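You operate a simulated robot arm through the tools that you are given. There is no shell and no other tool. Be economical: measure what you need, move in short steps, check, and stop when the job is done.

You run a simulated robot arm. Do the job below in one go: nothing can be reset, and whatever is moved stays where it is left.

Task
Paint the bare patch on the white board with the paint pad.
Fine: take the paint from the low pot, put the pad back on its tray and the lid back on. Set down upright: cream paint pad. A coat counts when it lies all over at full strength: go over it till it gets no stronger.

The check looks at the end state, three seconds after you hand in, the way a careful person would. Anything else that was tipped, shoved, dropped, spilled or broken makes it a failure. Lids that push on must go on centred and level and be pressed home; caps that screw on are set level and turned clockwise until they are tight.

Robot
A 7-joint arm with a two-finger parallel gripper, fixed in place. Base frame: the origin is at the foot of the arm, x ahead of it, y to its left, z up; the work surface is at about z = 910. Units: mm, rad, N and s.
With the tool pointing down near the work surface it reaches from about 480 to 920 mm from the base axis. Its first joint turns from -2.007 to 2.007 rad. Payload 3.91 kg.
Tool frame: the origin (TCP) lies between the finger pads and is the grasp point; the fingertips stand 30 mm ahead of it; z points along the fingers, y is the line along which they close. Largest opening 110 mm; finger width 20, thickness 10; the body of the gripper, 48 by 112 mm, starts 55 mm behind the TCP.
Orientation is told as [roll, pitch, yaw] about the base's x, y, z axes, in that order, counted from this pose: with the fingers straight down and closing along the base's y, the tool's x points along the base's -x, its y along +y and its z along -z.

Tools
- The arm moves only by the tool servo_tool. Its argument "series" is a list of rows, each an object of numbers (a shift or turn left out is 0, a gripper value left out holds the last): "x", "y", "z": the shift along the tool's x, y, z in cm; "ax", "ay", "az": the turn, a rotation vector about the tool's x, y, z in rad; "gripper": the finger opening in cm, from 0 to 11. In form: [{"x": .., "y": .., "z": .., "ax": .., "ay": .., "az": .., "gripper": ..}, ...]. A call has 1 to 10 rows; each row shifts and turns the commanded pose from where the row before left it, along the tool's axes as they then stand. Rows are played at 5 a second. More than 50 mm and 0.15 rad between two rows, or a gripper value outside its range, and nothing of the call is played. Where a pose cannot be reached the arm comes as near as it can. A force on the tool above 40 N (or 10 N above the force at the start of the call, whichever is more), or a blocked arm, ends the call early, and 0.2 s more pass. The fingers move at their own pace (about 153 mm/s each) and stop on an object; they squeeze with about 32 N. The grip force told is the motor's: it shows also when the fingers shut on nothing. Time passes only in rows, and 0.2 s behind the last, so rows that do not move let the fingers close. It gives the time, the measured TCP pose, the force on the tool (base axes), the opening and the grip force at its end, in the units of the frame above (readings bear some noise), with the torque about the TCP (base axes, N m) and any sound that the robot's microphone picked up.
- Cameras (640 x 400 px; columns grow to the right, rows downward): "scene" is fixed at [62.8, -660.5, 1693.9]; the picture's right is [0.84, -0.55, 0.00], its down [-0.33, -0.50, -0.80] and it looks along [0.44, 0.67, -0.60] (base axes); focal length 331 px, centre (320, 200). "wrist" rides on the gripper at [72, 17, -103] in the tool frame; the picture's right is [-0.23, 0.97, 0.00], its down [-0.76, -0.18, -0.62] and it looks along [-0.61, -0.14, 0.78] (tool axes); focal length 222 px, centre (320, 200). There is no depth. A picture from a camera that has moved, and an enlarged one, comes with that camera's place and axes in the base frame and with its lens. The place of the scene camera against the robot may be out by one fixed shift of up to 25 mm in any direction.
- snapshot(camera): a new picture of that camera. The clock stands still meanwhile.
- lift_body(by): slides the trunk up (or, below 0, down) by that many mm; the arm rides with it, the base frame stays. It gives what a move gives, with no picture.
- close_up(camera, box): a new picture of the part [left, top, right, bottom] of that camera's present view, enlarged. The clock stands still meanwhile.
- close_job(): hands the job in; it is judged then, once.

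Work in short steps. Places have to be worked out from the pictures, the camera data and where the tool is seen: move nearer, look again, correct. Check each grasp and each placing, and mend what went wrong. You have 120 turns and 64 pictures in all, those below and enlarged ones among them. Open the gripper and draw the arm clear of the work before you hand the job in, unless the task says otherwise; then end with one line.

The tools are called after "Request:" by a JSON object that holds its "fn" and its "kwargs". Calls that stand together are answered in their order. servo_tool: Moves the arm, as the interface text tells. Its arguments: {"type":"object","properties":{"series":{"type":"array","items":{"type":"object","properties":{"x":{"type":"number"},"y":{"type":"number"},"z":{"type":"number"},"ax":{"type":"number"},"ay":{"type":"number"},"az":{"type":"number"},"gripper":{"type":"number"}}}}},"required":["series"]} The other tools are called the same way: lift_body (by) slides the trunk up or down; snapshot (camera) takes a picture; close_up (camera, box) takes an enlarged picture of a part of a camera's view; close_job () hands the job in.

At the start:

```text
time: 0.0
ee_pos: [549.8, -75.9, 1244.5]
tcp_rot: [0.0, 0.0, 0.0]
contact_force: [-0.1, -0.1, 0.7]
wrist_torque: [0.02, 0.05, 0.01]
width: 109.9
gripper_force: 0.0
trunk travel left (down, up): [-750.0, 240.0]
```

scene: 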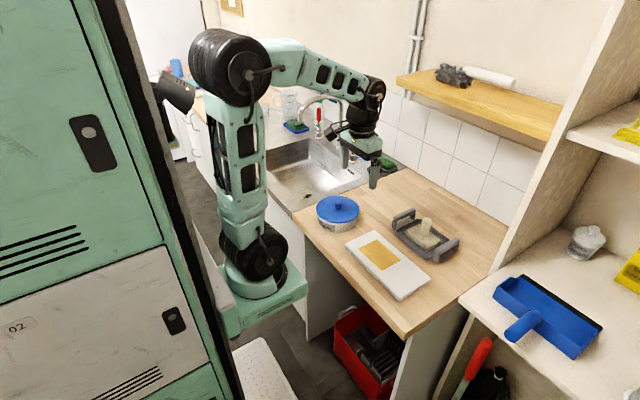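
wrist: 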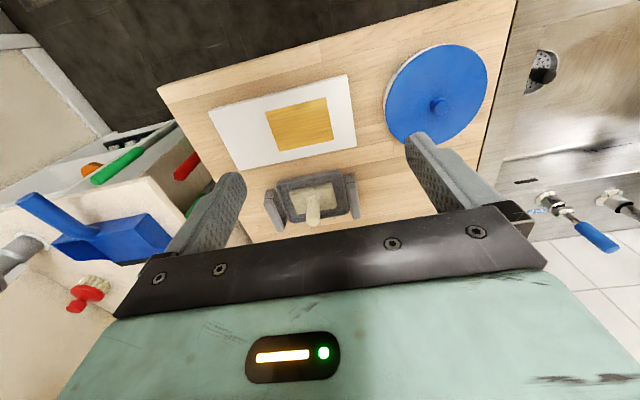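

The pictures show a blue-lidded pot, a white board with an orange bare patch, and a pad in a tray. I'll enlarge these to measure.

Request:
{"fn": "close_up", "kwargs": {"camera": "scene", "box": [290, 170, 490, 310]}}

Request:
{"fn": "close_up", "kwargs": {"camera": "wrist", "box": [150, 20, 520, 250]}}

```text
2.86 times, centred on (390, 240) of scene
camera zoom: at [62.8, -660.5, 1693.9], right [0.84, -0.55, 0.0], down [-0.33, -0.5, -0.8], along [0.44, 0.67, -0.6], focal length 945 px, centre (120, 86)
```

zoom: 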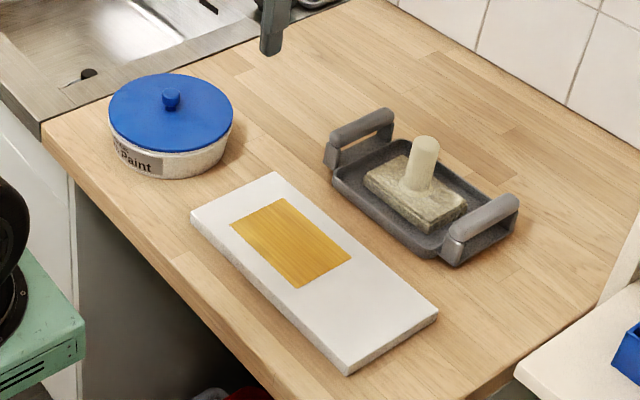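

```text
1.73 times, centred on (335, 135) of wrist
camera zoom: at [477.9, -58.8, 1347.3], right [0.23, 0.97, 0.0], down [0.76, -0.18, 0.62], along [0.61, -0.14, -0.78], focal length 384 px, centre (294, 312)
```

zoom: 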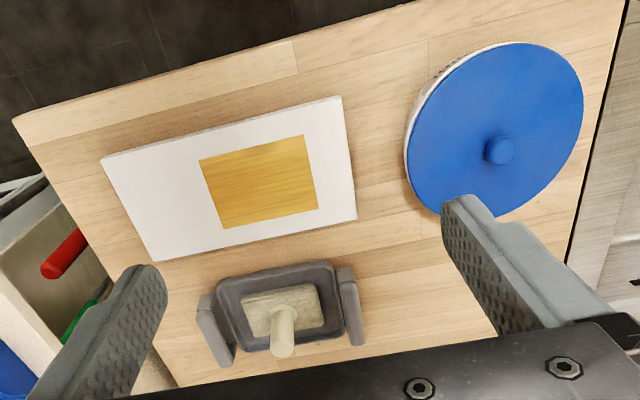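

From the wrist view I put the lid knob near (619, 98) and the patch at about x 582–665, y −188…−72. The pad looks centred near (795, −145). I'll move toward the pot for a closer look.

Request:
{"fn": "servo_tool", "kwargs": {"series": [{"x": -1.5, "y": 4, "z": 1.5}, {"x": -1.5, "y": 4, "z": 1.5}, {"x": -1.5, "y": 4, "z": 2}, {"x": -1.4, "y": 4, "z": 2}, {"x": -1, "y": 1.4, "z": 1}, {}]}}

Request:
{"fn": "snapshot", "kwargs": {"camera": "wrist"}}

Request:
{"fn": "close_up", "kwargs": {"camera": "scene", "box": [290, 130, 450, 240]}}

```text
time: 1.4
ee_pos: [620.2, 99.0, 1163.2]
tcp_rot: [0.0, 0.0, 0.001]
contact_force: [-0.3, 0.2, -0.7]
wrist_torque: [-0.01, 0.01, 0.0]
width: 110.2
gripper_force: 0.1
trunk travel left (down, up): [-750.0, 240.0]
```

```text
59 pictures are left
camera wrist: at [546.8, 116.3, 1266.9], right [0.23, 0.97, 0.0], down [0.76, -0.18, 0.62], along [0.61, -0.14, -0.78], focal length 222 px, centre (320, 200)
```

wrist: 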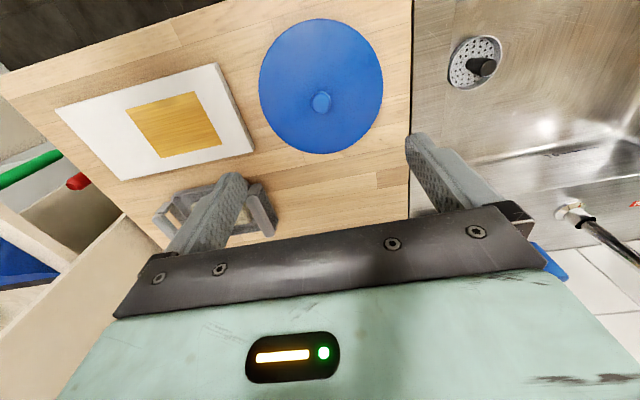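

```text
3.64 times, centred on (370, 185) of scene
camera zoom: at [62.8, -660.5, 1693.9], right [0.84, -0.55, 0.0], down [-0.33, -0.5, -0.8], along [0.44, 0.67, -0.6], focal length 1202 px, centre (138, 254)
```

zoom: 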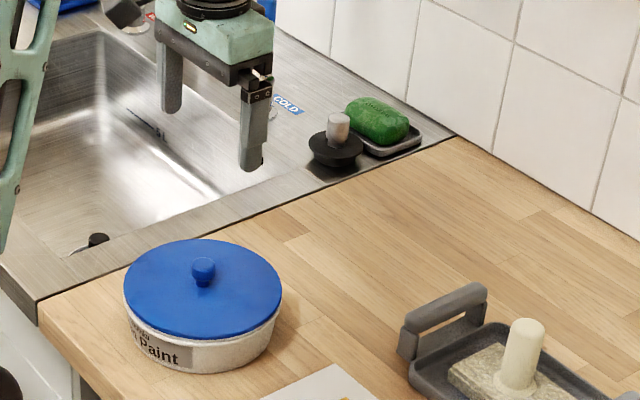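

The two wrist views triangulate the knob to (622, 101, ~982). I'll descend partway with the fingers narrowed and check.

Request:
{"fn": "servo_tool", "kwargs": {"series": [{"x": -0.2, "y": 0.2, "z": 3, "gripper": 6}, {"z": 4}, {"z": 3.3}, {}]}}

Request:
{"fn": "snapshot", "kwargs": {"camera": "wrist"}}

Request:
{"fn": "close_up", "kwargs": {"camera": "scene", "box": [300, 150, 400, 240]}}

```text
time: 2.4
ee_pos: [619.5, 99.7, 1059.6]
tcp_rot: [0.001, 0.0, 0.001]
contact_force: [-1.1, 0.0, 0.2]
wrist_torque: [0.03, -0.01, -0.03]
width: 59.6
gripper_force: 0.0
trunk travel left (down, up): [-750.0, 240.0]
```

```text
57 pictures are left
camera wrist: at [547.6, 117.2, 1163.2], right [0.23, 0.97, 0.0], down [0.76, -0.18, 0.62], along [0.61, -0.14, -0.78], focal length 222 px, centre (320, 200)
```

wrist: 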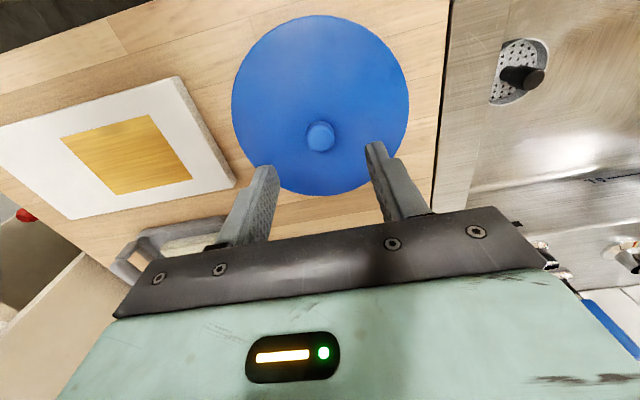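

```text
4.44 times, centred on (350, 195) of scene
camera zoom: at [62.8, -660.5, 1693.9], right [0.84, -0.55, 0.0], down [-0.33, -0.5, -0.8], along [0.44, 0.67, -0.6], focal length 1470 px, centre (187, 222)
```

zoom: 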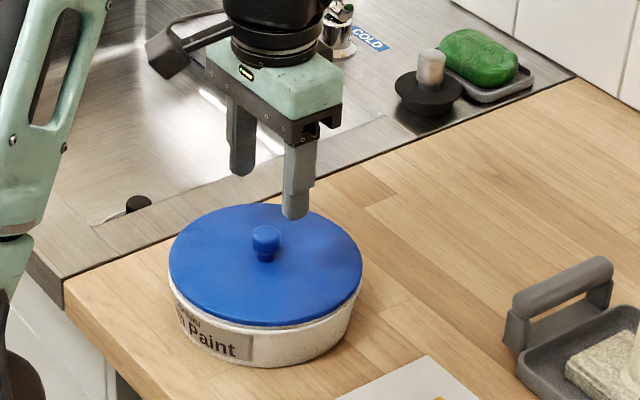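

The knob still measures at (621.5, 100.6), centred between the fingers. I'll go down in fine steps until contact or knob height.

Request:
{"fn": "servo_tool", "kwargs": {"series": [{"z": 2.5, "x": -0.1}, {"z": 2.0}, {"z": 0.8}, {}]}}

Request:
{"fn": "close_up", "kwargs": {"camera": "scene", "box": [320, 180, 380, 220]}}

```text
time: 3.4
ee_pos: [623.8, 100.2, 1007.5]
tcp_rot: [0.0, 0.0, 0.0]
contact_force: [-0.3, -0.2, -0.5]
wrist_torque: [0.01, 0.0, -0.02]
width: 60.1
gripper_force: 0.1
trunk travel left (down, up): [-750.0, 240.0]
```

```text
10.00 times, centred on (350, 200) of scene
camera zoom: at [62.8, -660.5, 1693.9], right [0.84, -0.55, 0.0], down [-0.33, -0.5, -0.8], along [0.44, 0.67, -0.6], focal length 3307 px, centre (20, 200)
```

zoom: 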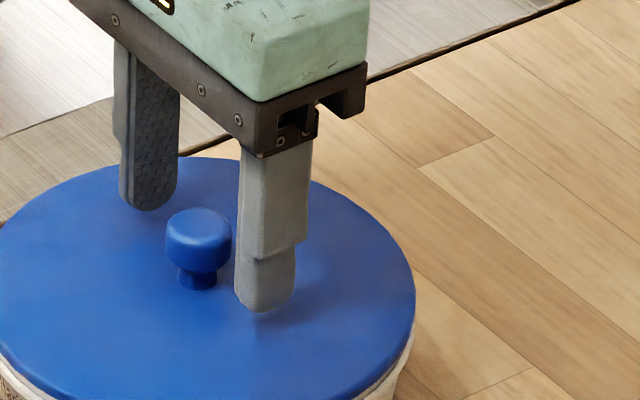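

The tips are close to the lid with the knob between them. I'll lower a few mm at a time and watch the force.

Request:
{"fn": "servo_tool", "kwargs": {"series": [{"z": 0.3}, {"z": 0.3}, {"z": 0.2}, {}]}}

Request:
{"fn": "close_up", "kwargs": {"camera": "scene", "box": [320, 180, 380, 220]}}

```text
time: 4.4
ee_pos: [622.2, 99.6, 998.8]
tcp_rot: [0.001, -0.001, 0.001]
contact_force: [0.0, 0.8, 0.0]
wrist_torque: [-0.04, 0.02, 0.01]
width: 59.9
gripper_force: 0.1
trunk travel left (down, up): [-750.0, 240.0]
```

```text
10.00 times, centred on (350, 200) of scene
camera zoom: at [62.8, -660.5, 1693.9], right [0.84, -0.55, 0.0], down [-0.33, -0.5, -0.8], along [0.44, 0.67, -0.6], focal length 3307 px, centre (20, 200)
```

zoom: 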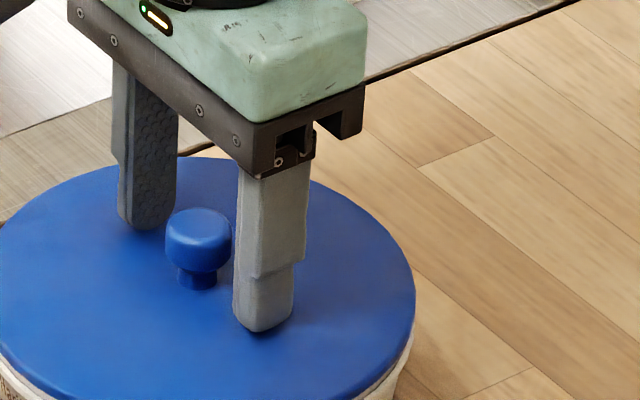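

There is no contact yet, and the tips are at about z 968, beside the knob. I'll go 3 mm lower and close.

Request:
{"fn": "servo_tool", "kwargs": {"series": [{"z": 0.3}, {"gripper": 1}, {}, {}]}}

Request:
{"fn": "close_up", "kwargs": {"camera": "scene", "box": [320, 180, 380, 220]}}

```text
time: 5.4
ee_pos: [622.7, 99.8, 998.2]
tcp_rot: [0.001, 0.0, -0.001]
contact_force: [2.4, -2.2, 11.3]
wrist_torque: [-0.06, 0.01, -0.01]
width: 23.0
gripper_force: 32.2
trunk travel left (down, up): [-750.0, 240.0]
```

```text
10.00 times, centred on (350, 200) of scene
camera zoom: at [62.8, -660.5, 1693.9], right [0.84, -0.55, 0.0], down [-0.33, -0.5, -0.8], along [0.44, 0.67, -0.6], focal length 3307 px, centre (20, 200)
```

zoom: 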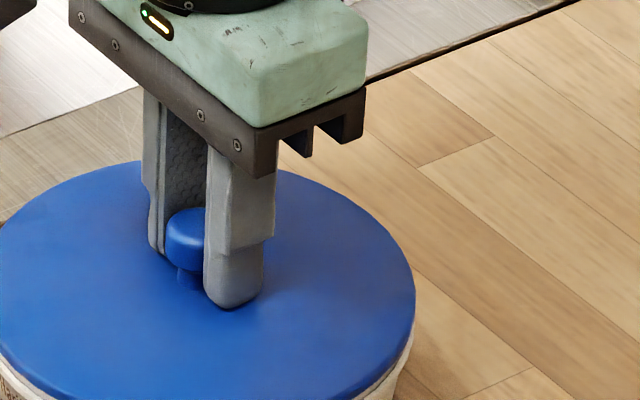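

The knob is gripped at 23 mm opening with the tips on the lid, so the seated reference is TCP z of about 998. I'll pull up slowly.

Request:
{"fn": "servo_tool", "kwargs": {"series": [{"z": -0.3}, {"z": -0.3}, {"z": -0.4}, {"z": -0.6}, {}]}}

Request:
{"fn": "close_up", "kwargs": {"camera": "scene", "box": [300, 170, 390, 235]}}

```text
time: 6.6
ee_pos: [622.2, 100.0, 1013.0]
tcp_rot: [0.0, -0.001, 0.0]
contact_force: [-0.2, -0.1, -1.6]
wrist_torque: [0.0, -0.01, -0.03]
width: 23.1
gripper_force: 32.0
trunk travel left (down, up): [-750.0, 240.0]
heard: snap
```

```text
6.15 times, centred on (345, 202) of scene
camera zoom: at [62.8, -660.5, 1693.9], right [0.84, -0.55, 0.0], down [-0.33, -0.5, -0.8], along [0.44, 0.67, -0.6], focal length 2035 px, centre (166, 185)
```

zoom: 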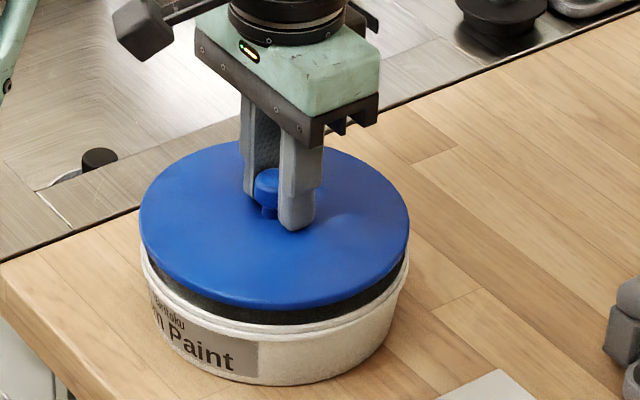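

The lid snapped free and hangs level. I'll lift it and carry it over the empty counter behind the pot, around (790, 100).

Request:
{"fn": "servo_tool", "kwargs": {"series": [{"z": -3}, {"z": -3}, {"x": -4}, {"x": -4}, {"x": -4}, {"x": -4.8}, {}]}}

Request:
{"fn": "snapshot", "kwargs": {"camera": "scene"}}

Request:
{"fn": "snapshot", "kwargs": {"camera": "wrist"}}

```text
time: 8.2
ee_pos: [789.2, 98.6, 1074.2]
tcp_rot: [0.0, 0.0, -0.001]
contact_force: [-0.4, 0.2, -2.0]
wrist_torque: [-0.03, 0.01, -0.01]
width: 23.0
gripper_force: 32.2
trunk travel left (down, up): [-750.0, 240.0]
```

```text
51 pictures are left
```

scene: 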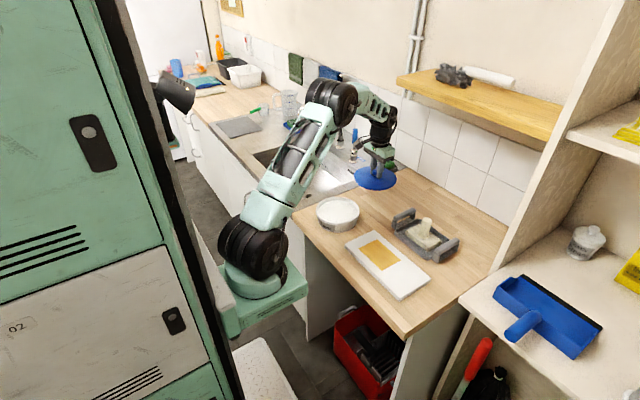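

```text
50 pictures are left
camera wrist: at [717.4, 116.3, 1177.0], right [0.23, 0.97, 0.0], down [0.76, -0.18, 0.62], along [0.61, -0.14, -0.78], focal length 222 px, centre (320, 200)
```

wrist: 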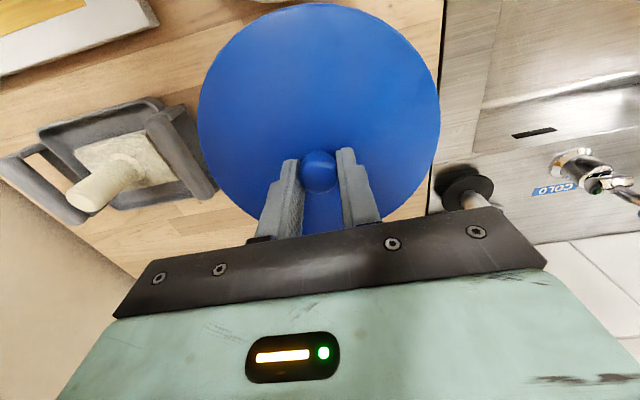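

The lid is clear of the tray (edge y≈−60) and of the sink edge (y≈240). I'll lower it to the counter.

Request:
{"fn": "servo_tool", "kwargs": {"series": [{"z": 4}, {"z": 4}, {"z": 2.2}, {"z": 0.4}, {"z": 0.4}, {"z": 0.4}, {"z": 0.4}, {}]}}

```text
time: 10.0
ee_pos: [788.6, 100.1, 955.8]
tcp_rot: [0.0, 0.0, 0.0]
contact_force: [0.1, -0.8, -0.4]
wrist_torque: [-0.01, 0.02, 0.01]
width: 22.9
gripper_force: 31.9
trunk travel left (down, up): [-750.0, 240.0]
```

The force is only just changing, so I'll lower slowly to confirm contact.

Request:
{"fn": "servo_tool", "kwargs": {"series": [{"z": 0.1}, {"z": 0.1}, {}]}}

Request:
{"fn": "close_up", "kwargs": {"camera": "scene", "box": [340, 130, 430, 200]}}

```text
time: 10.8
ee_pos: [788.4, 100.4, 953.2]
tcp_rot: [0.001, 0.001, 0.001]
contact_force: [-0.2, 0.1, -1.0]
wrist_torque: [0.0, -0.01, -0.01]
width: 22.8
gripper_force: 31.8
trunk travel left (down, up): [-750.0, 240.0]
```

```text
5.71 times, centred on (385, 165) of scene
camera zoom: at [62.8, -660.5, 1693.9], right [0.84, -0.55, 0.0], down [-0.33, -0.5, -0.8], along [0.44, 0.67, -0.6], focal length 1890 px, centre (-51, 400)
```

zoom: 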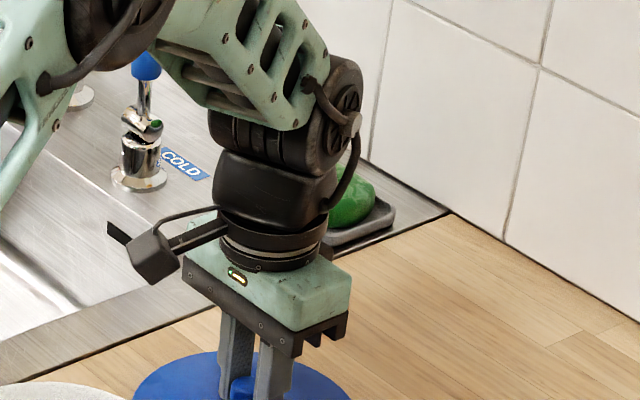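

Still hanging with no contact. I'll continue down in 1 mm steps.

Request:
{"fn": "servo_tool", "kwargs": {"series": [{"z": 0.1}, {"z": 0.1}, {"z": 0.1}, {"z": 0.1}, {}]}}

Request:
{"fn": "close_up", "kwargs": {"camera": "scene", "box": [310, 160, 430, 240]}}

```text
time: 12.0
ee_pos: [790.3, 100.3, 948.5]
tcp_rot: [0.0, 0.0, 0.0]
contact_force: [-0.6, -0.2, -1.1]
wrist_torque: [0.04, 0.0, 0.03]
width: 23.1
gripper_force: 32.1
trunk travel left (down, up): [-750.0, 240.0]
```

```text
5.00 times, centred on (370, 200) of scene
camera zoom: at [62.8, -660.5, 1693.9], right [0.84, -0.55, 0.0], down [-0.33, -0.5, -0.8], along [0.44, 0.67, -0.6], focal length 1653 px, centre (70, 200)
```

zoom: 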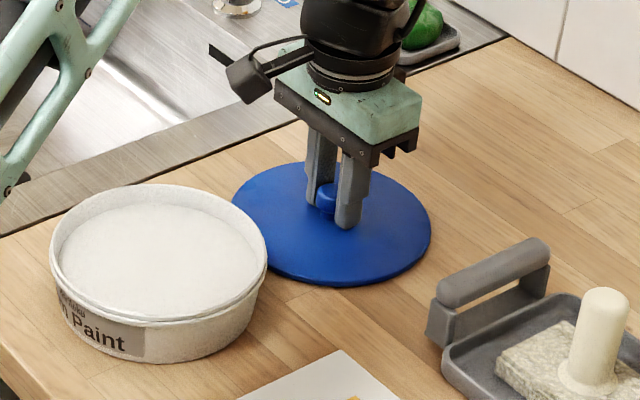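

The lid is nearly on the counter, so I'll keep going until the force rises.

Request:
{"fn": "servo_tool", "kwargs": {"series": [{"z": 0.1}, {"z": 0.1}, {"z": 0.1}, {"z": 0.1}, {}]}}

```text
time: 13.2
ee_pos: [790.4, 99.9, 947.8]
tcp_rot: [0.0, -0.001, 0.001]
contact_force: [-5.4, -2.9, 16.7]
wrist_torque: [-0.07, 0.37, 0.01]
width: 23.2
gripper_force: 32.6
trunk travel left (down, up): [-750.0, 240.0]
```

Contact: the lid is down at TCP z≈948. I'll back off 2 mm, release and lift straight up.

Request:
{"fn": "servo_tool", "kwargs": {"series": [{"z": -0.2}, {"gripper": 5}, {}, {"z": -3}, {"z": -5}, {"z": -5}, {}]}}

Request:
{"fn": "snapshot", "kwargs": {"camera": "wrist"}}

Request:
{"fn": "close_up", "kwargs": {"camera": "scene", "box": [310, 160, 470, 270]}}

```text
time: 14.8
ee_pos: [791.7, 100.3, 1075.4]
tcp_rot: [-0.001, 0.001, -0.001]
contact_force: [-0.1, -0.2, -0.7]
wrist_torque: [-0.02, 0.03, 0.02]
width: 50.1
gripper_force: 0.1
trunk travel left (down, up): [-750.0, 240.0]
```

```text
47 pictures are left
camera wrist: at [719.4, 118.2, 1178.6], right [0.23, 0.97, 0.0], down [0.76, -0.18, 0.62], along [0.61, -0.14, -0.78], focal length 222 px, centre (320, 200)
```

wrist: 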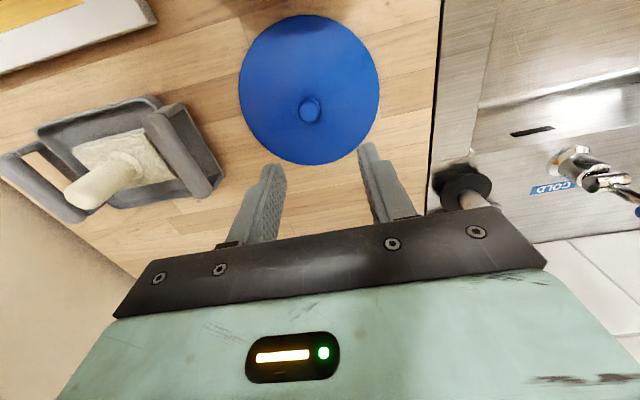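

```text
3.64 times, centred on (390, 215) of scene
camera zoom: at [62.8, -660.5, 1693.9], right [0.84, -0.55, 0.0], down [-0.33, -0.5, -0.8], along [0.44, 0.67, -0.6], focal length 1202 px, centre (66, 146)
```

zoom: 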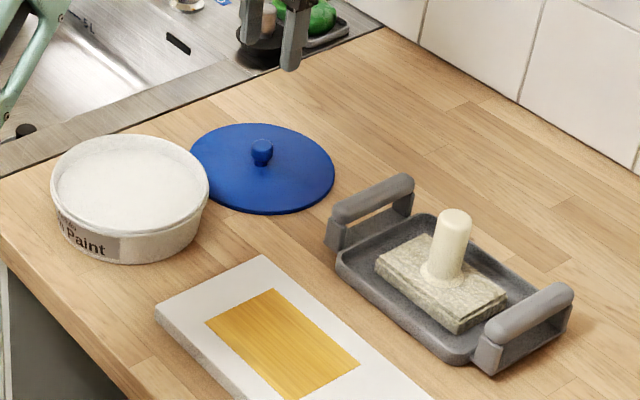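

The lid lies flat on the counter. The pad's handle top triangulates to about (800, −150, 995), so I'll move above it for a closer look.

Request:
{"fn": "servo_tool", "kwargs": {"series": [{"y": -4.5, "z": -1, "gripper": 7}, {"y": -5}, {"y": -5}, {"y": -5}, {"y": -5}, {}]}}

Request:
{"fn": "snapshot", "kwargs": {"camera": "wrist"}}

Request:
{"fn": "close_up", "kwargs": {"camera": "scene", "box": [370, 170, 490, 270]}}

```text
time: 16.2
ee_pos: [789.7, -143.2, 1086.9]
tcp_rot: [0.0, 0.001, 0.001]
contact_force: [-0.1, 0.0, 1.4]
wrist_torque: [0.01, -0.02, 0.0]
width: 70.3
gripper_force: 0.0
trunk travel left (down, up): [-750.0, 240.0]
```

```text
45 pictures are left
camera wrist: at [717.6, -126.9, 1189.9], right [0.23, 0.97, 0.0], down [0.76, -0.18, 0.62], along [0.61, -0.14, -0.78], focal length 222 px, centre (320, 200)
```

wrist: 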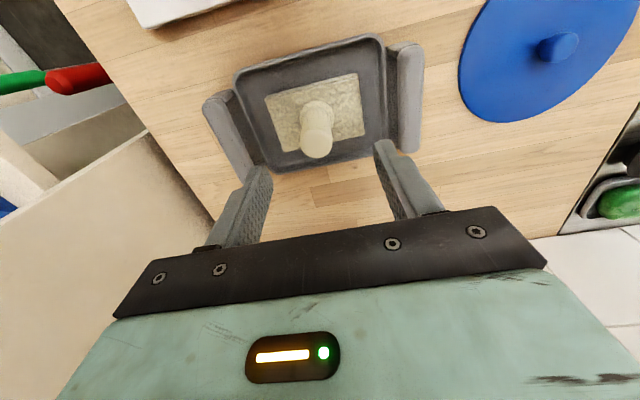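

```text
4.00 times, centred on (430, 220) of scene
camera zoom: at [62.8, -660.5, 1693.9], right [0.84, -0.55, 0.0], down [-0.33, -0.5, -0.8], along [0.44, 0.67, -0.6], focal length 1323 px, centre (-120, 120)
```

zoom: 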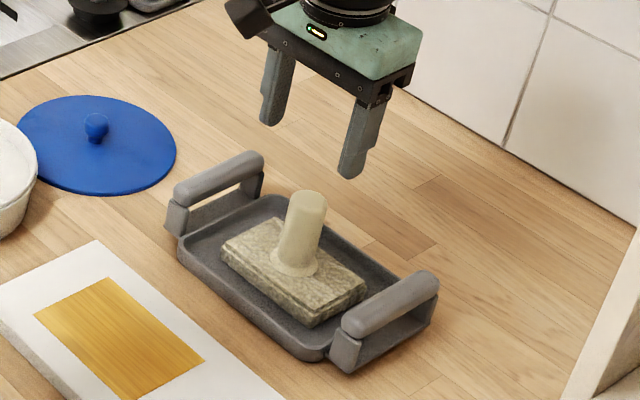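

The pad is about 62 × 102 mm, centred near (798, −149), with its handle top at about (804, −150, 997). I'll shift +x and lower halfway to refine.

Request:
{"fn": "servo_tool", "kwargs": {"series": [{"x": -1.2, "y": -0.6, "z": 2}, {"z": 3}, {}]}}

Request:
{"fn": "snapshot", "kwargs": {"camera": "wrist"}}

Request:
{"fn": "close_up", "kwargs": {"camera": "scene", "box": [370, 190, 490, 270]}}

```text
time: 17.0
ee_pos: [801.2, -149.3, 1035.6]
tcp_rot: [0.001, 0.0, 0.001]
contact_force: [0.1, 0.0, -0.6]
wrist_torque: [-0.01, -0.01, 0.03]
width: 69.7
gripper_force: 0.0
trunk travel left (down, up): [-750.0, 240.0]
```

```text
43 pictures are left
camera wrist: at [729.2, -131.6, 1141.0], right [0.23, 0.97, 0.0], down [0.76, -0.18, 0.62], along [0.61, -0.14, -0.78], focal length 222 px, centre (320, 200)
```

wrist: 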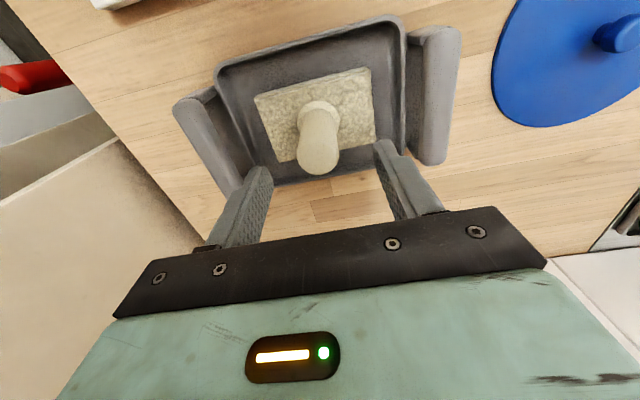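

```text
5.00 times, centred on (430, 230) of scene
camera zoom: at [62.8, -660.5, 1693.9], right [0.84, -0.55, 0.0], down [-0.33, -0.5, -0.8], along [0.44, 0.67, -0.6], focal length 1653 px, centre (-230, 50)
```

zoom: 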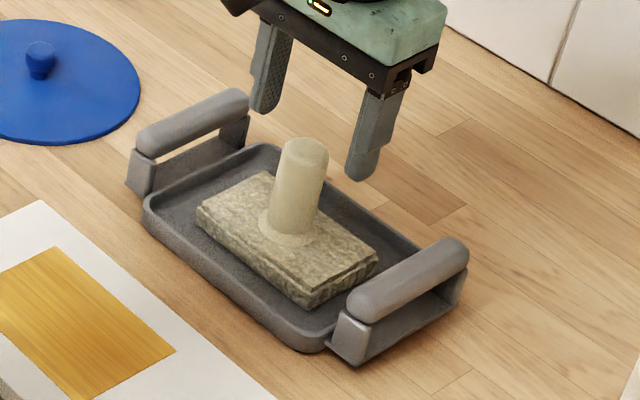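

All estimates agree on the handle axis being near (801, −150), where the tool now is. I'll descend around the handle, keeping the tips above the pad top (~940), and close.

Request:
{"fn": "servo_tool", "kwargs": {"series": [{"z": 2, "y": -0.1}, {"z": 2}, {"z": 1}, {}]}}

Request:
{"fn": "snapshot", "kwargs": {"camera": "wrist"}}

Request:
{"fn": "close_up", "kwargs": {"camera": "scene", "box": [370, 190, 490, 270]}}

```text
time: 18.0
ee_pos: [801.4, -152.0, 987.8]
tcp_rot: [0.0, 0.001, 0.001]
contact_force: [-0.2, 0.4, 0.2]
wrist_torque: [0.01, -0.04, 0.0]
width: 70.1
gripper_force: 0.1
trunk travel left (down, up): [-750.0, 240.0]
```

```text
41 pictures are left
camera wrist: at [729.5, -134.1, 1091.2], right [0.23, 0.97, 0.0], down [0.76, -0.18, 0.62], along [0.61, -0.14, -0.78], focal length 222 px, centre (320, 200)
```

wrist: 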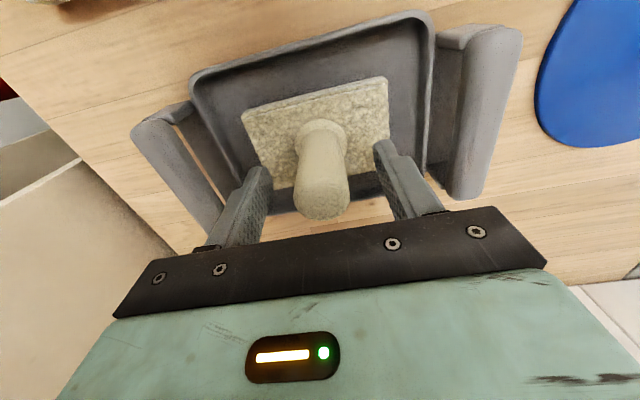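

```text
5.00 times, centred on (430, 230) of scene
camera zoom: at [62.8, -660.5, 1693.9], right [0.84, -0.55, 0.0], down [-0.33, -0.5, -0.8], along [0.44, 0.67, -0.6], focal length 1653 px, centre (-230, 50)
```

zoom: 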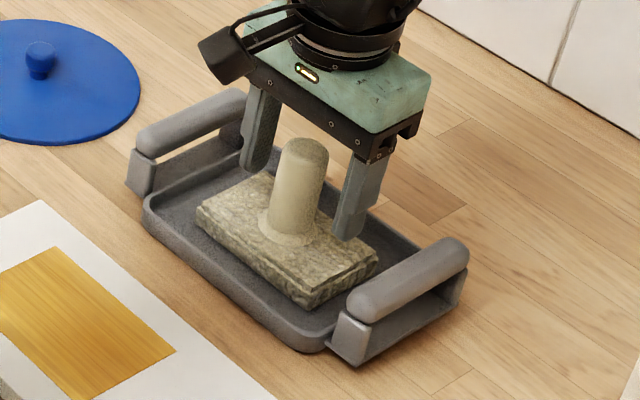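

The tips straddle the handle, and both views show it centred. I'll close now.

Request:
{"fn": "servo_tool", "kwargs": {"series": [{"x": -0.2, "y": 0.1}, {"gripper": 1.5}, {}, {}]}}

Request:
{"fn": "close_up", "kwargs": {"camera": "scene", "box": [370, 190, 490, 270]}}

Request:
{"fn": "snapshot", "kwargs": {"camera": "wrist"}}

```text
time: 19.0
ee_pos: [802.6, -149.8, 986.3]
tcp_rot: [0.0, -0.001, -0.001]
contact_force: [-0.6, 0.0, 0.8]
wrist_torque: [0.06, 0.02, 0.03]
width: 29.0
gripper_force: 31.8
trunk travel left (down, up): [-750.0, 240.0]
```

```text
5.00 times, centred on (430, 230) of scene
camera zoom: at [62.8, -660.5, 1693.9], right [0.84, -0.55, 0.0], down [-0.33, -0.5, -0.8], along [0.44, 0.67, -0.6], focal length 1653 px, centre (-230, 50)
```

zoom: 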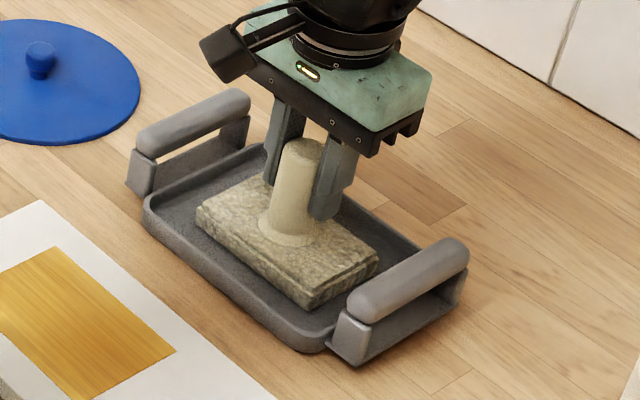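

```text
38 pictures are left
camera wrist: at [731.6, -133.1, 1091.1], right [0.23, 0.97, 0.0], down [0.76, -0.18, 0.62], along [0.61, -0.14, -0.78], focal length 222 px, centre (320, 200)
```

wrist: 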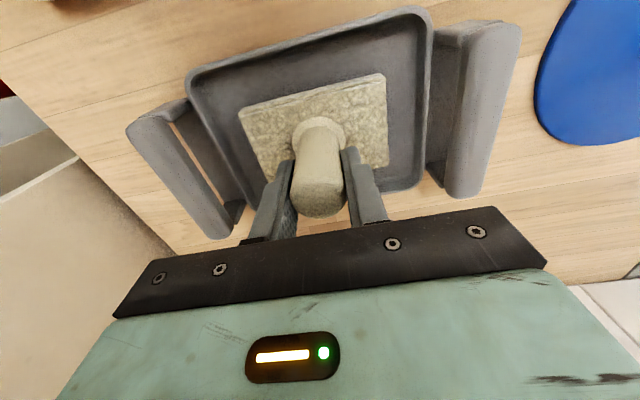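

The handle is gripped at 29 mm, but both views suggest the fingers sit about 5 mm too far in +x. I'll reopen, shift back 5 mm and regrip for a centred hold.

Request:
{"fn": "servo_tool", "kwargs": {"series": [{"gripper": 5}, {}, {"x": 0.5}, {}, {"gripper": 1.5}, {}, {}]}}

Request:
{"fn": "close_up", "kwargs": {"camera": "scene", "box": [400, 200, 460, 250]}}

```text
time: 20.6
ee_pos: [799.6, -149.7, 986.4]
tcp_rot: [-0.002, 0.001, 0.002]
contact_force: [0.2, -0.3, 0.0]
wrist_torque: [0.03, 0.0, -0.02]
width: 28.7
gripper_force: 31.8
trunk travel left (down, up): [-750.0, 240.0]
```

```text
8.00 times, centred on (430, 225) of scene
camera zoom: at [62.8, -660.5, 1693.9], right [0.84, -0.55, 0.0], down [-0.33, -0.5, -0.8], along [0.44, 0.67, -0.6], focal length 2645 px, centre (-560, 0)
```

zoom: 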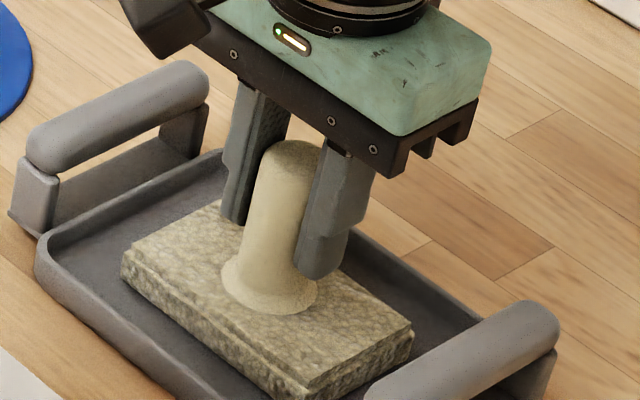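

The grip is good; the tray pose is TCP (799, −150, 986). I'll lift straight up and then look.

Request:
{"fn": "servo_tool", "kwargs": {"series": [{"z": -1}, {"z": -2}, {"z": -4}, {"z": -4}, {}]}}

Request:
{"fn": "snapshot", "kwargs": {"camera": "wrist"}}

Request:
{"fn": "close_up", "kwargs": {"camera": "scene", "box": [310, 160, 490, 290]}}

```text
time: 21.8
ee_pos: [797.5, -150.5, 1098.5]
tcp_rot: [0.0, 0.0, 0.0]
contact_force: [-0.4, 0.4, -0.7]
wrist_torque: [0.03, 0.01, 0.0]
width: 28.8
gripper_force: 32.3
trunk travel left (down, up): [-750.0, 240.0]
```

```text
36 pictures are left
camera wrist: at [725.9, -133.4, 1202.1], right [0.23, 0.97, 0.0], down [0.76, -0.18, 0.62], along [0.61, -0.14, -0.78], focal length 222 px, centre (320, 200)
```

wrist: 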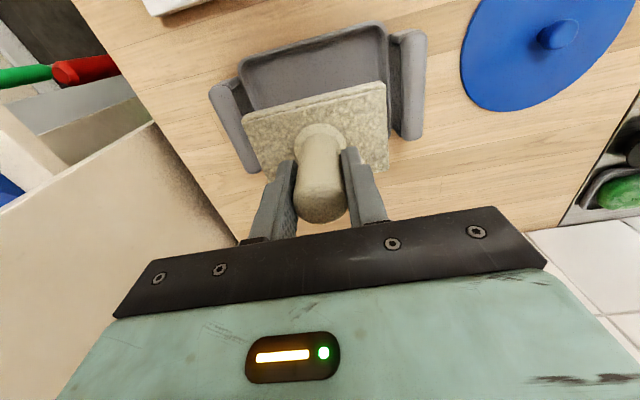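

```text
3.08 times, centred on (400, 225) of scene
camera zoom: at [62.8, -660.5, 1693.9], right [0.84, -0.55, 0.0], down [-0.33, -0.5, -0.8], along [0.44, 0.67, -0.6], focal length 1017 px, centre (74, 123)
```

zoom: 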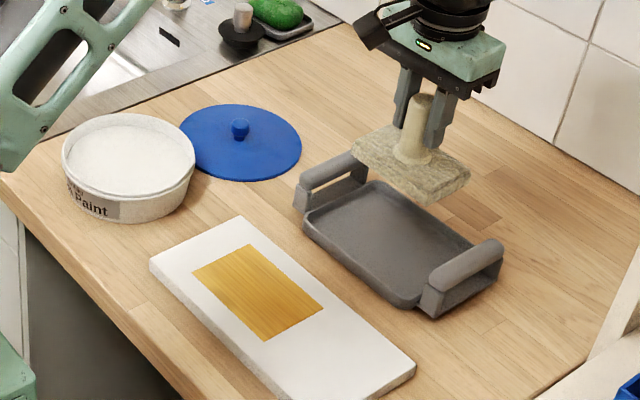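

The pad lifted level. I'll carry it high to above the pot at (622, 101).

Request:
{"fn": "servo_tool", "kwargs": {"series": [{"x": 2.5, "y": 3.6}, {"x": 2.5, "y": 3.6}, {"x": 2.5, "y": 3.6}, {"x": 2.5, "y": 3.6}, {"x": 2.5, "y": 3.6}, {"x": 2.5, "y": 3.6}, {"x": 2.5, "y": 3.5}, {}]}}

Request:
{"fn": "snapshot", "kwargs": {"camera": "wrist"}}

Request:
{"fn": "close_up", "kwargs": {"camera": "scene", "box": [290, 140, 410, 240]}}

```text
time: 23.6
ee_pos: [624.4, 99.6, 1096.7]
tcp_rot: [-0.001, -0.001, 0.0]
contact_force: [-0.4, 0.4, -0.9]
wrist_torque: [0.05, -0.04, 0.0]
width: 29.0
gripper_force: 31.7
trunk travel left (down, up): [-750.0, 240.0]
```

```text
34 pictures are left
camera wrist: at [553.4, 116.8, 1200.7], right [0.23, 0.97, 0.0], down [0.76, -0.18, 0.62], along [0.61, -0.14, -0.78], focal length 222 px, centre (320, 200)
```

wrist: 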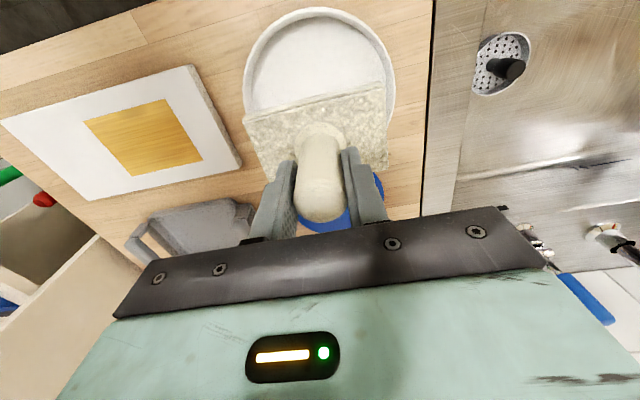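

```text
4.00 times, centred on (350, 190) of scene
camera zoom: at [62.8, -660.5, 1693.9], right [0.84, -0.55, 0.0], down [-0.33, -0.5, -0.8], along [0.44, 0.67, -0.6], focal length 1323 px, centre (200, 240)
```

zoom: 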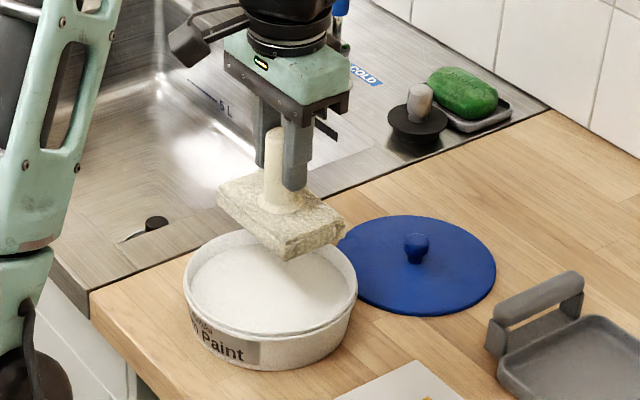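

The pad is level and centred over the pot (pad centre ≈ (621, 102), pot ≈ (622, 101)). I'll descend into the pot in small steps, watching the force.

Request:
{"fn": "servo_tool", "kwargs": {"series": [{"z": 3}, {"z": 2}, {"z": 1}, {"z": 0.3}, {"z": 0.3}, {}]}}

Request:
{"fn": "close_up", "kwargs": {"camera": "scene", "box": [300, 150, 390, 240]}}

```text
time: 25.0
ee_pos: [624.9, 100.5, 1030.2]
tcp_rot: [0.0, 0.002, 0.001]
contact_force: [-0.7, 0.2, -0.8]
wrist_torque: [-0.03, -0.01, 0.0]
width: 28.9
gripper_force: 31.7
trunk travel left (down, up): [-750.0, 240.0]
```

```text
4.44 times, centred on (345, 195) of scene
camera zoom: at [62.8, -660.5, 1693.9], right [0.84, -0.55, 0.0], down [-0.33, -0.5, -0.8], along [0.44, 0.67, -0.6], focal length 1470 px, centre (209, 222)
```

zoom: 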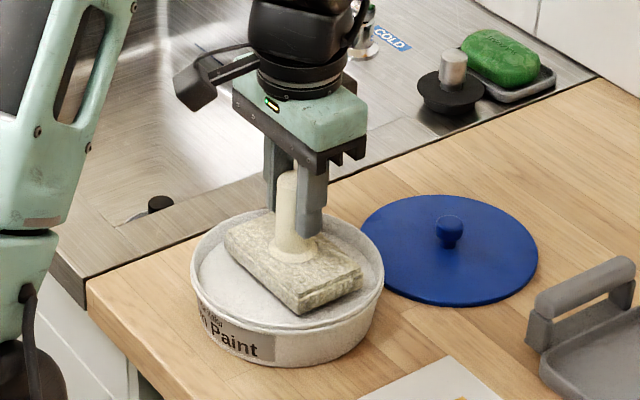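

The pad is about at rim height and fits inside. I'll continue down to the paint.

Request:
{"fn": "servo_tool", "kwargs": {"series": [{"z": 0.3}, {"z": 0.3}, {"z": 0.2}, {"z": 0.2}, {}]}}

Request:
{"fn": "close_up", "kwargs": {"camera": "scene", "box": [325, 185, 385, 230]}}

```text
time: 26.2
ee_pos: [625.2, 100.2, 1021.4]
tcp_rot: [0.0, 0.0, 0.002]
contact_force: [0.5, 0.8, 13.6]
wrist_torque: [-0.44, 0.21, -0.01]
width: 29.0
gripper_force: 31.9
trunk travel left (down, up): [-750.0, 240.0]
```

```text
8.89 times, centred on (355, 208) of scene
camera zoom: at [62.8, -660.5, 1693.9], right [0.84, -0.55, 0.0], down [-0.33, -0.5, -0.8], along [0.44, 0.67, -0.6], focal length 2939 px, centre (9, 133)
```

zoom: 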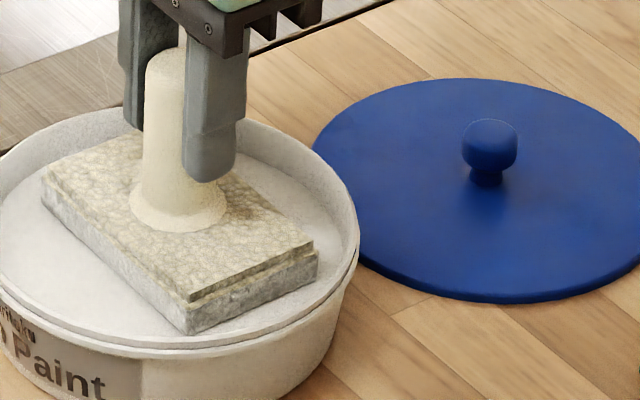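

There is contact (13.6 N), but the torque suggests it is mostly at the −x/−y side, possibly the rim. I'll raise 1 cm, shift 3 mm toward +x/+y and try again to compare.

Request:
{"fn": "servo_tool", "kwargs": {"series": [{"z": -1}, {"x": -0.3, "y": 0.4}, {"z": 0.7}, {"z": 0.2}, {"z": 0.1}, {}]}}

Request:
{"fn": "snapshot", "kwargs": {"camera": "wrist"}}

```text
time: 27.6
ee_pos: [626.4, 103.2, 1022.7]
tcp_rot: [0.002, -0.003, 0.0]
contact_force: [-3.1, -6.3, 28.7]
wrist_torque: [-0.67, 0.33, -0.09]
width: 29.1
gripper_force: 31.9
trunk travel left (down, up): [-750.0, 240.0]
```

```text
30 pictures are left
camera wrist: at [554.3, 120.2, 1126.0], right [0.23, 0.97, 0.0], down [0.76, -0.18, 0.63], along [0.61, -0.14, -0.78], focal length 222 px, centre (320, 200)
```

wrist: 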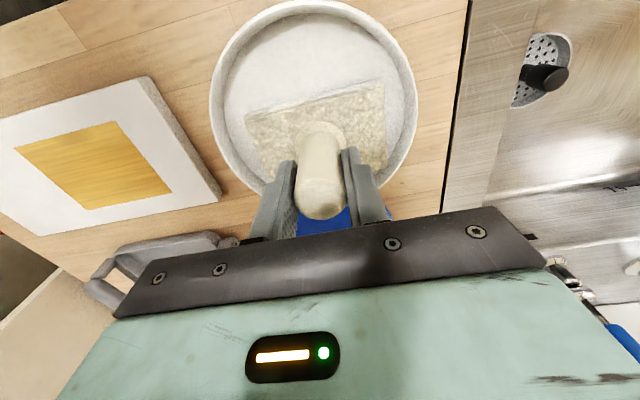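

The new position adds side forces (−3, −6 N), so it is touching the +y wall. The first spot was clean contact with the paint. I'll go back, press lightly there, then lift and look.

Request:
{"fn": "servo_tool", "kwargs": {"series": [{"z": -1}, {"x": 0.3, "y": -0.4}, {"z": 0.7}, {"z": 0.2}, {"z": 0.1}, {}, {}]}}

Request:
{"fn": "servo_tool", "kwargs": {"series": [{"z": -1}, {"z": -2}, {"z": -3}, {}]}}

Request:
{"fn": "close_up", "kwargs": {"camera": "scene", "box": [310, 160, 390, 230]}}

```text
time: 29.2
ee_pos: [624.9, 100.0, 1023.0]
tcp_rot: [0.004, -0.004, 0.001]
contact_force: [-0.3, -2.8, 29.9]
wrist_torque: [-0.61, 0.07, -0.05]
width: 29.1
gripper_force: 31.8
trunk travel left (down, up): [-750.0, 240.0]
```

```text
time: 30.2
ee_pos: [622.4, 99.8, 1080.6]
tcp_rot: [-0.002, 0.002, 0.001]
contact_force: [-0.2, 0.4, -0.9]
wrist_torque: [-0.01, 0.0, 0.02]
width: 29.1
gripper_force: 31.7
trunk travel left (down, up): [-750.0, 240.0]
```

```text
5.71 times, centred on (350, 195) of scene
camera zoom: at [62.8, -660.5, 1693.9], right [0.84, -0.55, 0.0], down [-0.33, -0.5, -0.8], along [0.44, 0.67, -0.6], focal length 1890 px, centre (149, 229)
```

zoom: 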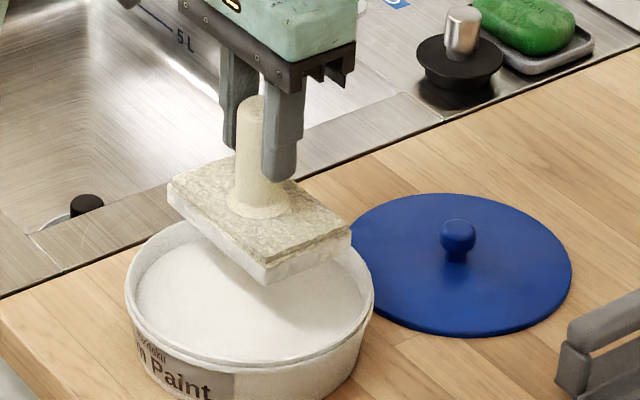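

The pad's lower layer is now white and loaded. The board top works out at z≈930 and the patch at x 581–663, y −186…−72 (82 × 114). I'll pause for drips, then carry the pad over the patch.

Request:
{"fn": "servo_tool", "kwargs": {"series": [{}, {}, {}, {"y": -4.6}, {"y": -4.6}, {"y": -4.6}, {"y": -4.6}, {"y": -4.6, "x": -0.3}, {}]}}

Request:
{"fn": "close_up", "kwargs": {"camera": "scene", "box": [300, 170, 460, 310]}}

Request:
{"fn": "snapshot", "kwargs": {"camera": "wrist"}}

```text
time: 32.2
ee_pos: [625.8, -131.3, 1081.3]
tcp_rot: [-0.001, -0.001, -0.001]
contact_force: [-1.0, 0.6, 0.3]
wrist_torque: [-0.02, 0.04, 0.01]
width: 28.9
gripper_force: 32.0
trunk travel left (down, up): [-750.0, 240.0]
```

```text
2.86 times, centred on (380, 240) of scene
camera zoom: at [62.8, -660.5, 1693.9], right [0.84, -0.55, 0.0], down [-0.33, -0.5, -0.8], along [0.44, 0.67, -0.6], focal length 945 px, centre (149, 86)
```

zoom: 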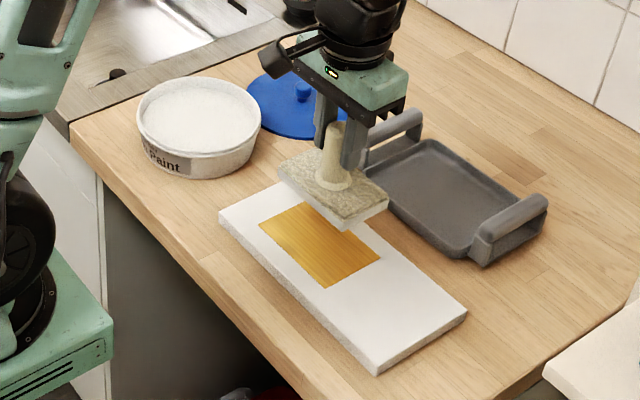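

```text
27 pictures are left
camera wrist: at [553.5, -114.3, 1184.4], right [0.23, 0.97, 0.0], down [0.76, -0.18, 0.62], along [0.61, -0.14, -0.78], focal length 222 px, centre (320, 200)
```

wrist: 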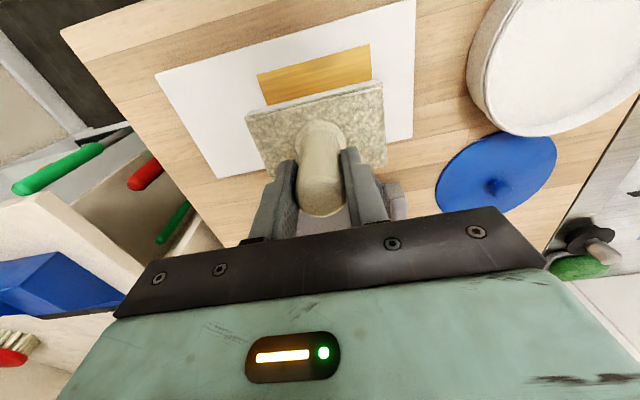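

Patch edges are confirmed (x from 580, y −186…−72) and the pad is centred over it. I'll descend near the board.

Request:
{"fn": "servo_tool", "kwargs": {"series": [{"z": 3}, {"z": 3}, {"z": 1}, {"z": 0.3}, {"z": 0.2}, {"z": 0.2}, {}]}}

```text
time: 33.8
ee_pos: [626.7, -130.8, 1004.4]
tcp_rot: [0.0, -0.005, 0.001]
contact_force: [-0.3, -4.3, 29.6]
wrist_torque: [-0.63, -0.1, -0.02]
width: 28.9
gripper_force: 32.2
trunk travel left (down, up): [-750.0, 240.0]
```

There is contact at TCP z≈1004 with about 30 N. Dragging could push the board, so I'll dab: lift and look at what the first dab laid.

Request:
{"fn": "servo_tool", "kwargs": {"series": [{}, {}, {"z": -1}, {"z": -3}, {"z": -3, "x": -3}, {"x": -4}, {"x": -3}, {}]}}

Request:
{"fn": "close_up", "kwargs": {"camera": "scene", "box": [320, 210, 450, 310]}}

```text
time: 35.6
ee_pos: [726.6, -130.5, 1072.5]
tcp_rot: [-0.001, 0.001, 0.0]
contact_force: [-0.6, -0.1, -0.6]
wrist_torque: [0.0, -0.03, 0.02]
width: 28.6
gripper_force: 31.9
trunk travel left (down, up): [-750.0, 240.0]
```

```text
4.00 times, centred on (385, 260) of scene
camera zoom: at [62.8, -660.5, 1693.9], right [0.84, -0.55, 0.0], down [-0.33, -0.5, -0.8], along [0.44, 0.67, -0.6], focal length 1323 px, centre (60, -40)
```

zoom: 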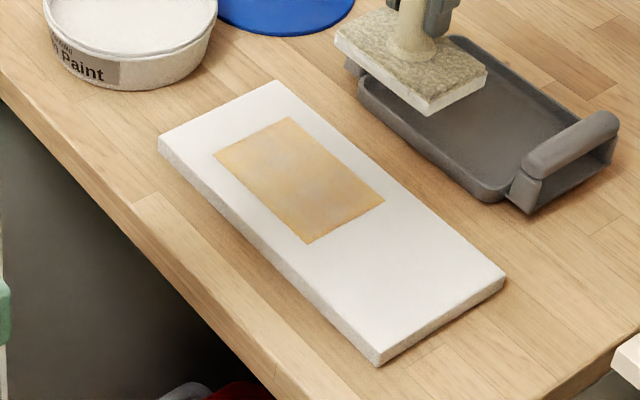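

One dab gives a partial coat (board unmoved). I'll add light strokes in a small loop (±11 mm in x, ±10 mm in y), starting from the −x/−y corner with light pressure.

Request:
{"fn": "servo_tool", "kwargs": {"series": [{"x": 3.7, "y": -0.5}, {"x": 3.7, "y": -0.5}, {"x": 3.7}, {"z": 4}, {"z": 2}, {"z": 0.7}, {"z": 0.2}, {}]}}

Request:
{"fn": "servo_tool", "kwargs": {"series": [{"x": -0.7}, {"x": -0.8}, {"x": -0.7}, {"y": 0.7}, {"y": 0.7}, {"y": 0.6}, {"x": 0.8}, {"x": 0.7}, {"x": 0.7}, {}]}}

```text
time: 37.4
ee_pos: [617.5, -138.6, 1006.0]
tcp_rot: [0.001, -0.005, -0.002]
contact_force: [-3.4, -1.1, 29.8]
wrist_torque: [0.47, 0.01, 0.04]
width: 28.9
gripper_force: 31.3
trunk travel left (down, up): [-750.0, 240.0]
```

```text
time: 39.6
ee_pos: [615.9, -119.0, 1004.5]
tcp_rot: [0.001, -0.001, 0.001]
contact_force: [-0.2, -0.3, -0.9]
wrist_torque: [-0.05, 0.01, 0.0]
width: 29.1
gripper_force: 32.3
trunk travel left (down, up): [-750.0, 240.0]
```

The force dropped to zero at the end, so contact was lost. I'll look at what happened.

Request:
{"fn": "servo_tool", "kwargs": {"series": [{"z": -2}, {"z": -4}, {"x": -3.5}, {"x": -3.5}, {"x": -3}, {}]}}

Request:
{"fn": "close_up", "kwargs": {"camera": "scene", "box": [320, 180, 470, 310]}}

Request:
{"fn": "snapshot", "kwargs": {"camera": "wrist"}}

```text
time: 41.0
ee_pos: [716.9, -118.2, 1064.0]
tcp_rot: [-0.001, 0.0, 0.0]
contact_force: [-0.3, -0.4, -0.5]
wrist_torque: [-0.02, 0.03, 0.0]
width: 28.9
gripper_force: 32.2
trunk travel left (down, up): [-750.0, 240.0]
```

```text
3.08 times, centred on (395, 245) of scene
camera zoom: at [62.8, -660.5, 1693.9], right [0.84, -0.55, 0.0], down [-0.33, -0.5, -0.8], along [0.44, 0.67, -0.6], focal length 1017 px, centre (89, 62)
```

zoom: 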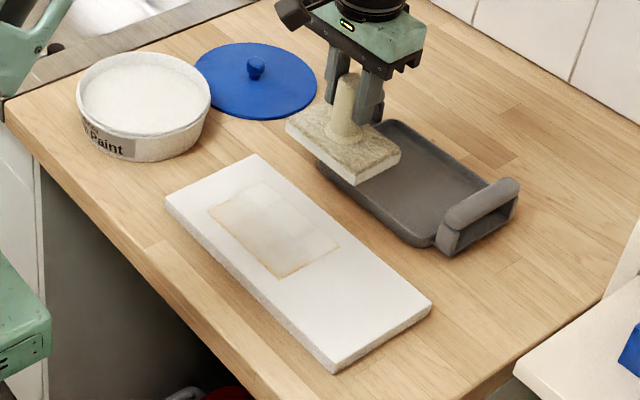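

```text
24 pictures are left
camera wrist: at [644.6, -102.1, 1167.2], right [0.23, 0.97, 0.0], down [0.76, -0.18, 0.62], along [0.61, -0.14, -0.78], focal length 222 px, centre (320, 200)
```

wrist: 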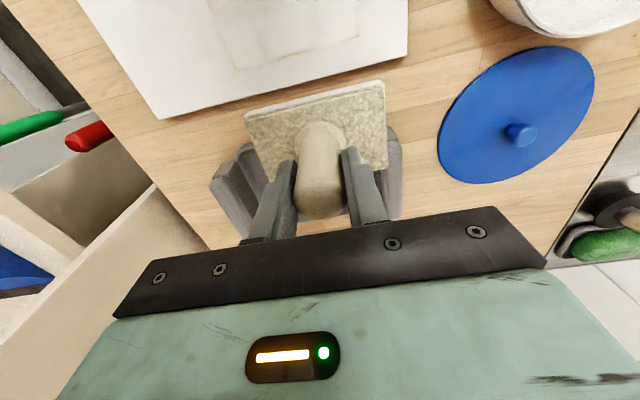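

Strokes work well: most of the patch is coated and the board hasn't moved. I'll zoom in on the remaining thin edges.

Request:
{"fn": "close_up", "kwargs": {"camera": "scene", "box": [350, 230, 410, 275]}}

```text
8.89 times, centred on (380, 252) of scene
camera zoom: at [62.8, -660.5, 1693.9], right [0.84, -0.55, 0.0], down [-0.33, -0.5, -0.8], along [0.44, 0.67, -0.6], focal length 2939 px, centre (-213, -267)
```

zoom: 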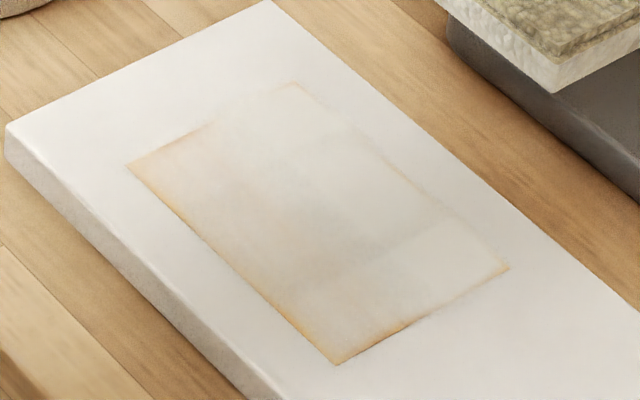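

The −x edge (and half of the +y edge) is still thin, and contact was lost on that last leg. I'll come back a bit further to −x and press from there.

Request:
{"fn": "servo_tool", "kwargs": {"series": [{"x": 3.6}, {"x": 3.6}, {"x": 3.5, "y": -0.2}, {"z": 3}, {"z": 2.6}, {"z": 0.2}, {"z": 0.2}, {"z": 0.1}, {}]}}

```text
time: 43.0
ee_pos: [607.8, -120.6, 1004.7]
tcp_rot: [0.0, -0.002, -0.001]
contact_force: [-7.6, 1.4, 27.6]
wrist_torque: [-0.5, 0.08, -0.07]
width: 28.9
gripper_force: 31.6
trunk travel left (down, up): [-750.0, 240.0]
```

Good contact at 28 N. I'll stroke along the −x edge and then around the loop with slight downward feed.

Request:
{"fn": "servo_tool", "kwargs": {"series": [{"y": -0.6}, {"y": -0.6, "z": 0.03}, {"y": -0.6}, {"y": -0.6, "z": 0.03}, {"x": -0.7}, {"x": -0.7, "z": 0.03}, {"y": 0.8}, {"y": 0.8, "z": 0.03}, {"y": 0.8}, {}]}}

Request:
{"fn": "servo_tool", "kwargs": {"series": [{"x": -0.7}, {"x": -0.7, "z": 0.03}, {"y": -0.8}, {"y": -0.8, "z": 0.03}, {"y": -0.8}, {"x": 0.8, "z": 0.03}, {"x": 0.8}, {"x": 0.8, "z": 0.03}, {"x": 0.5}, {}]}}

```text
time: 45.2
ee_pos: [623.9, -122.1, 1003.0]
tcp_rot: [0.0, -0.001, -0.001]
contact_force: [1.7, -5.9, 10.3]
wrist_torque: [-0.49, -0.28, -0.05]
width: 28.9
gripper_force: 31.7
trunk travel left (down, up): [-750.0, 240.0]
```

```text
time: 47.4
ee_pos: [608.8, -144.5, 1001.1]
tcp_rot: [0.001, -0.002, -0.001]
contact_force: [7.1, 0.7, 14.4]
wrist_torque: [0.34, -0.31, -0.06]
width: 29.0
gripper_force: 31.8
trunk travel left (down, up): [-750.0, 240.0]
```

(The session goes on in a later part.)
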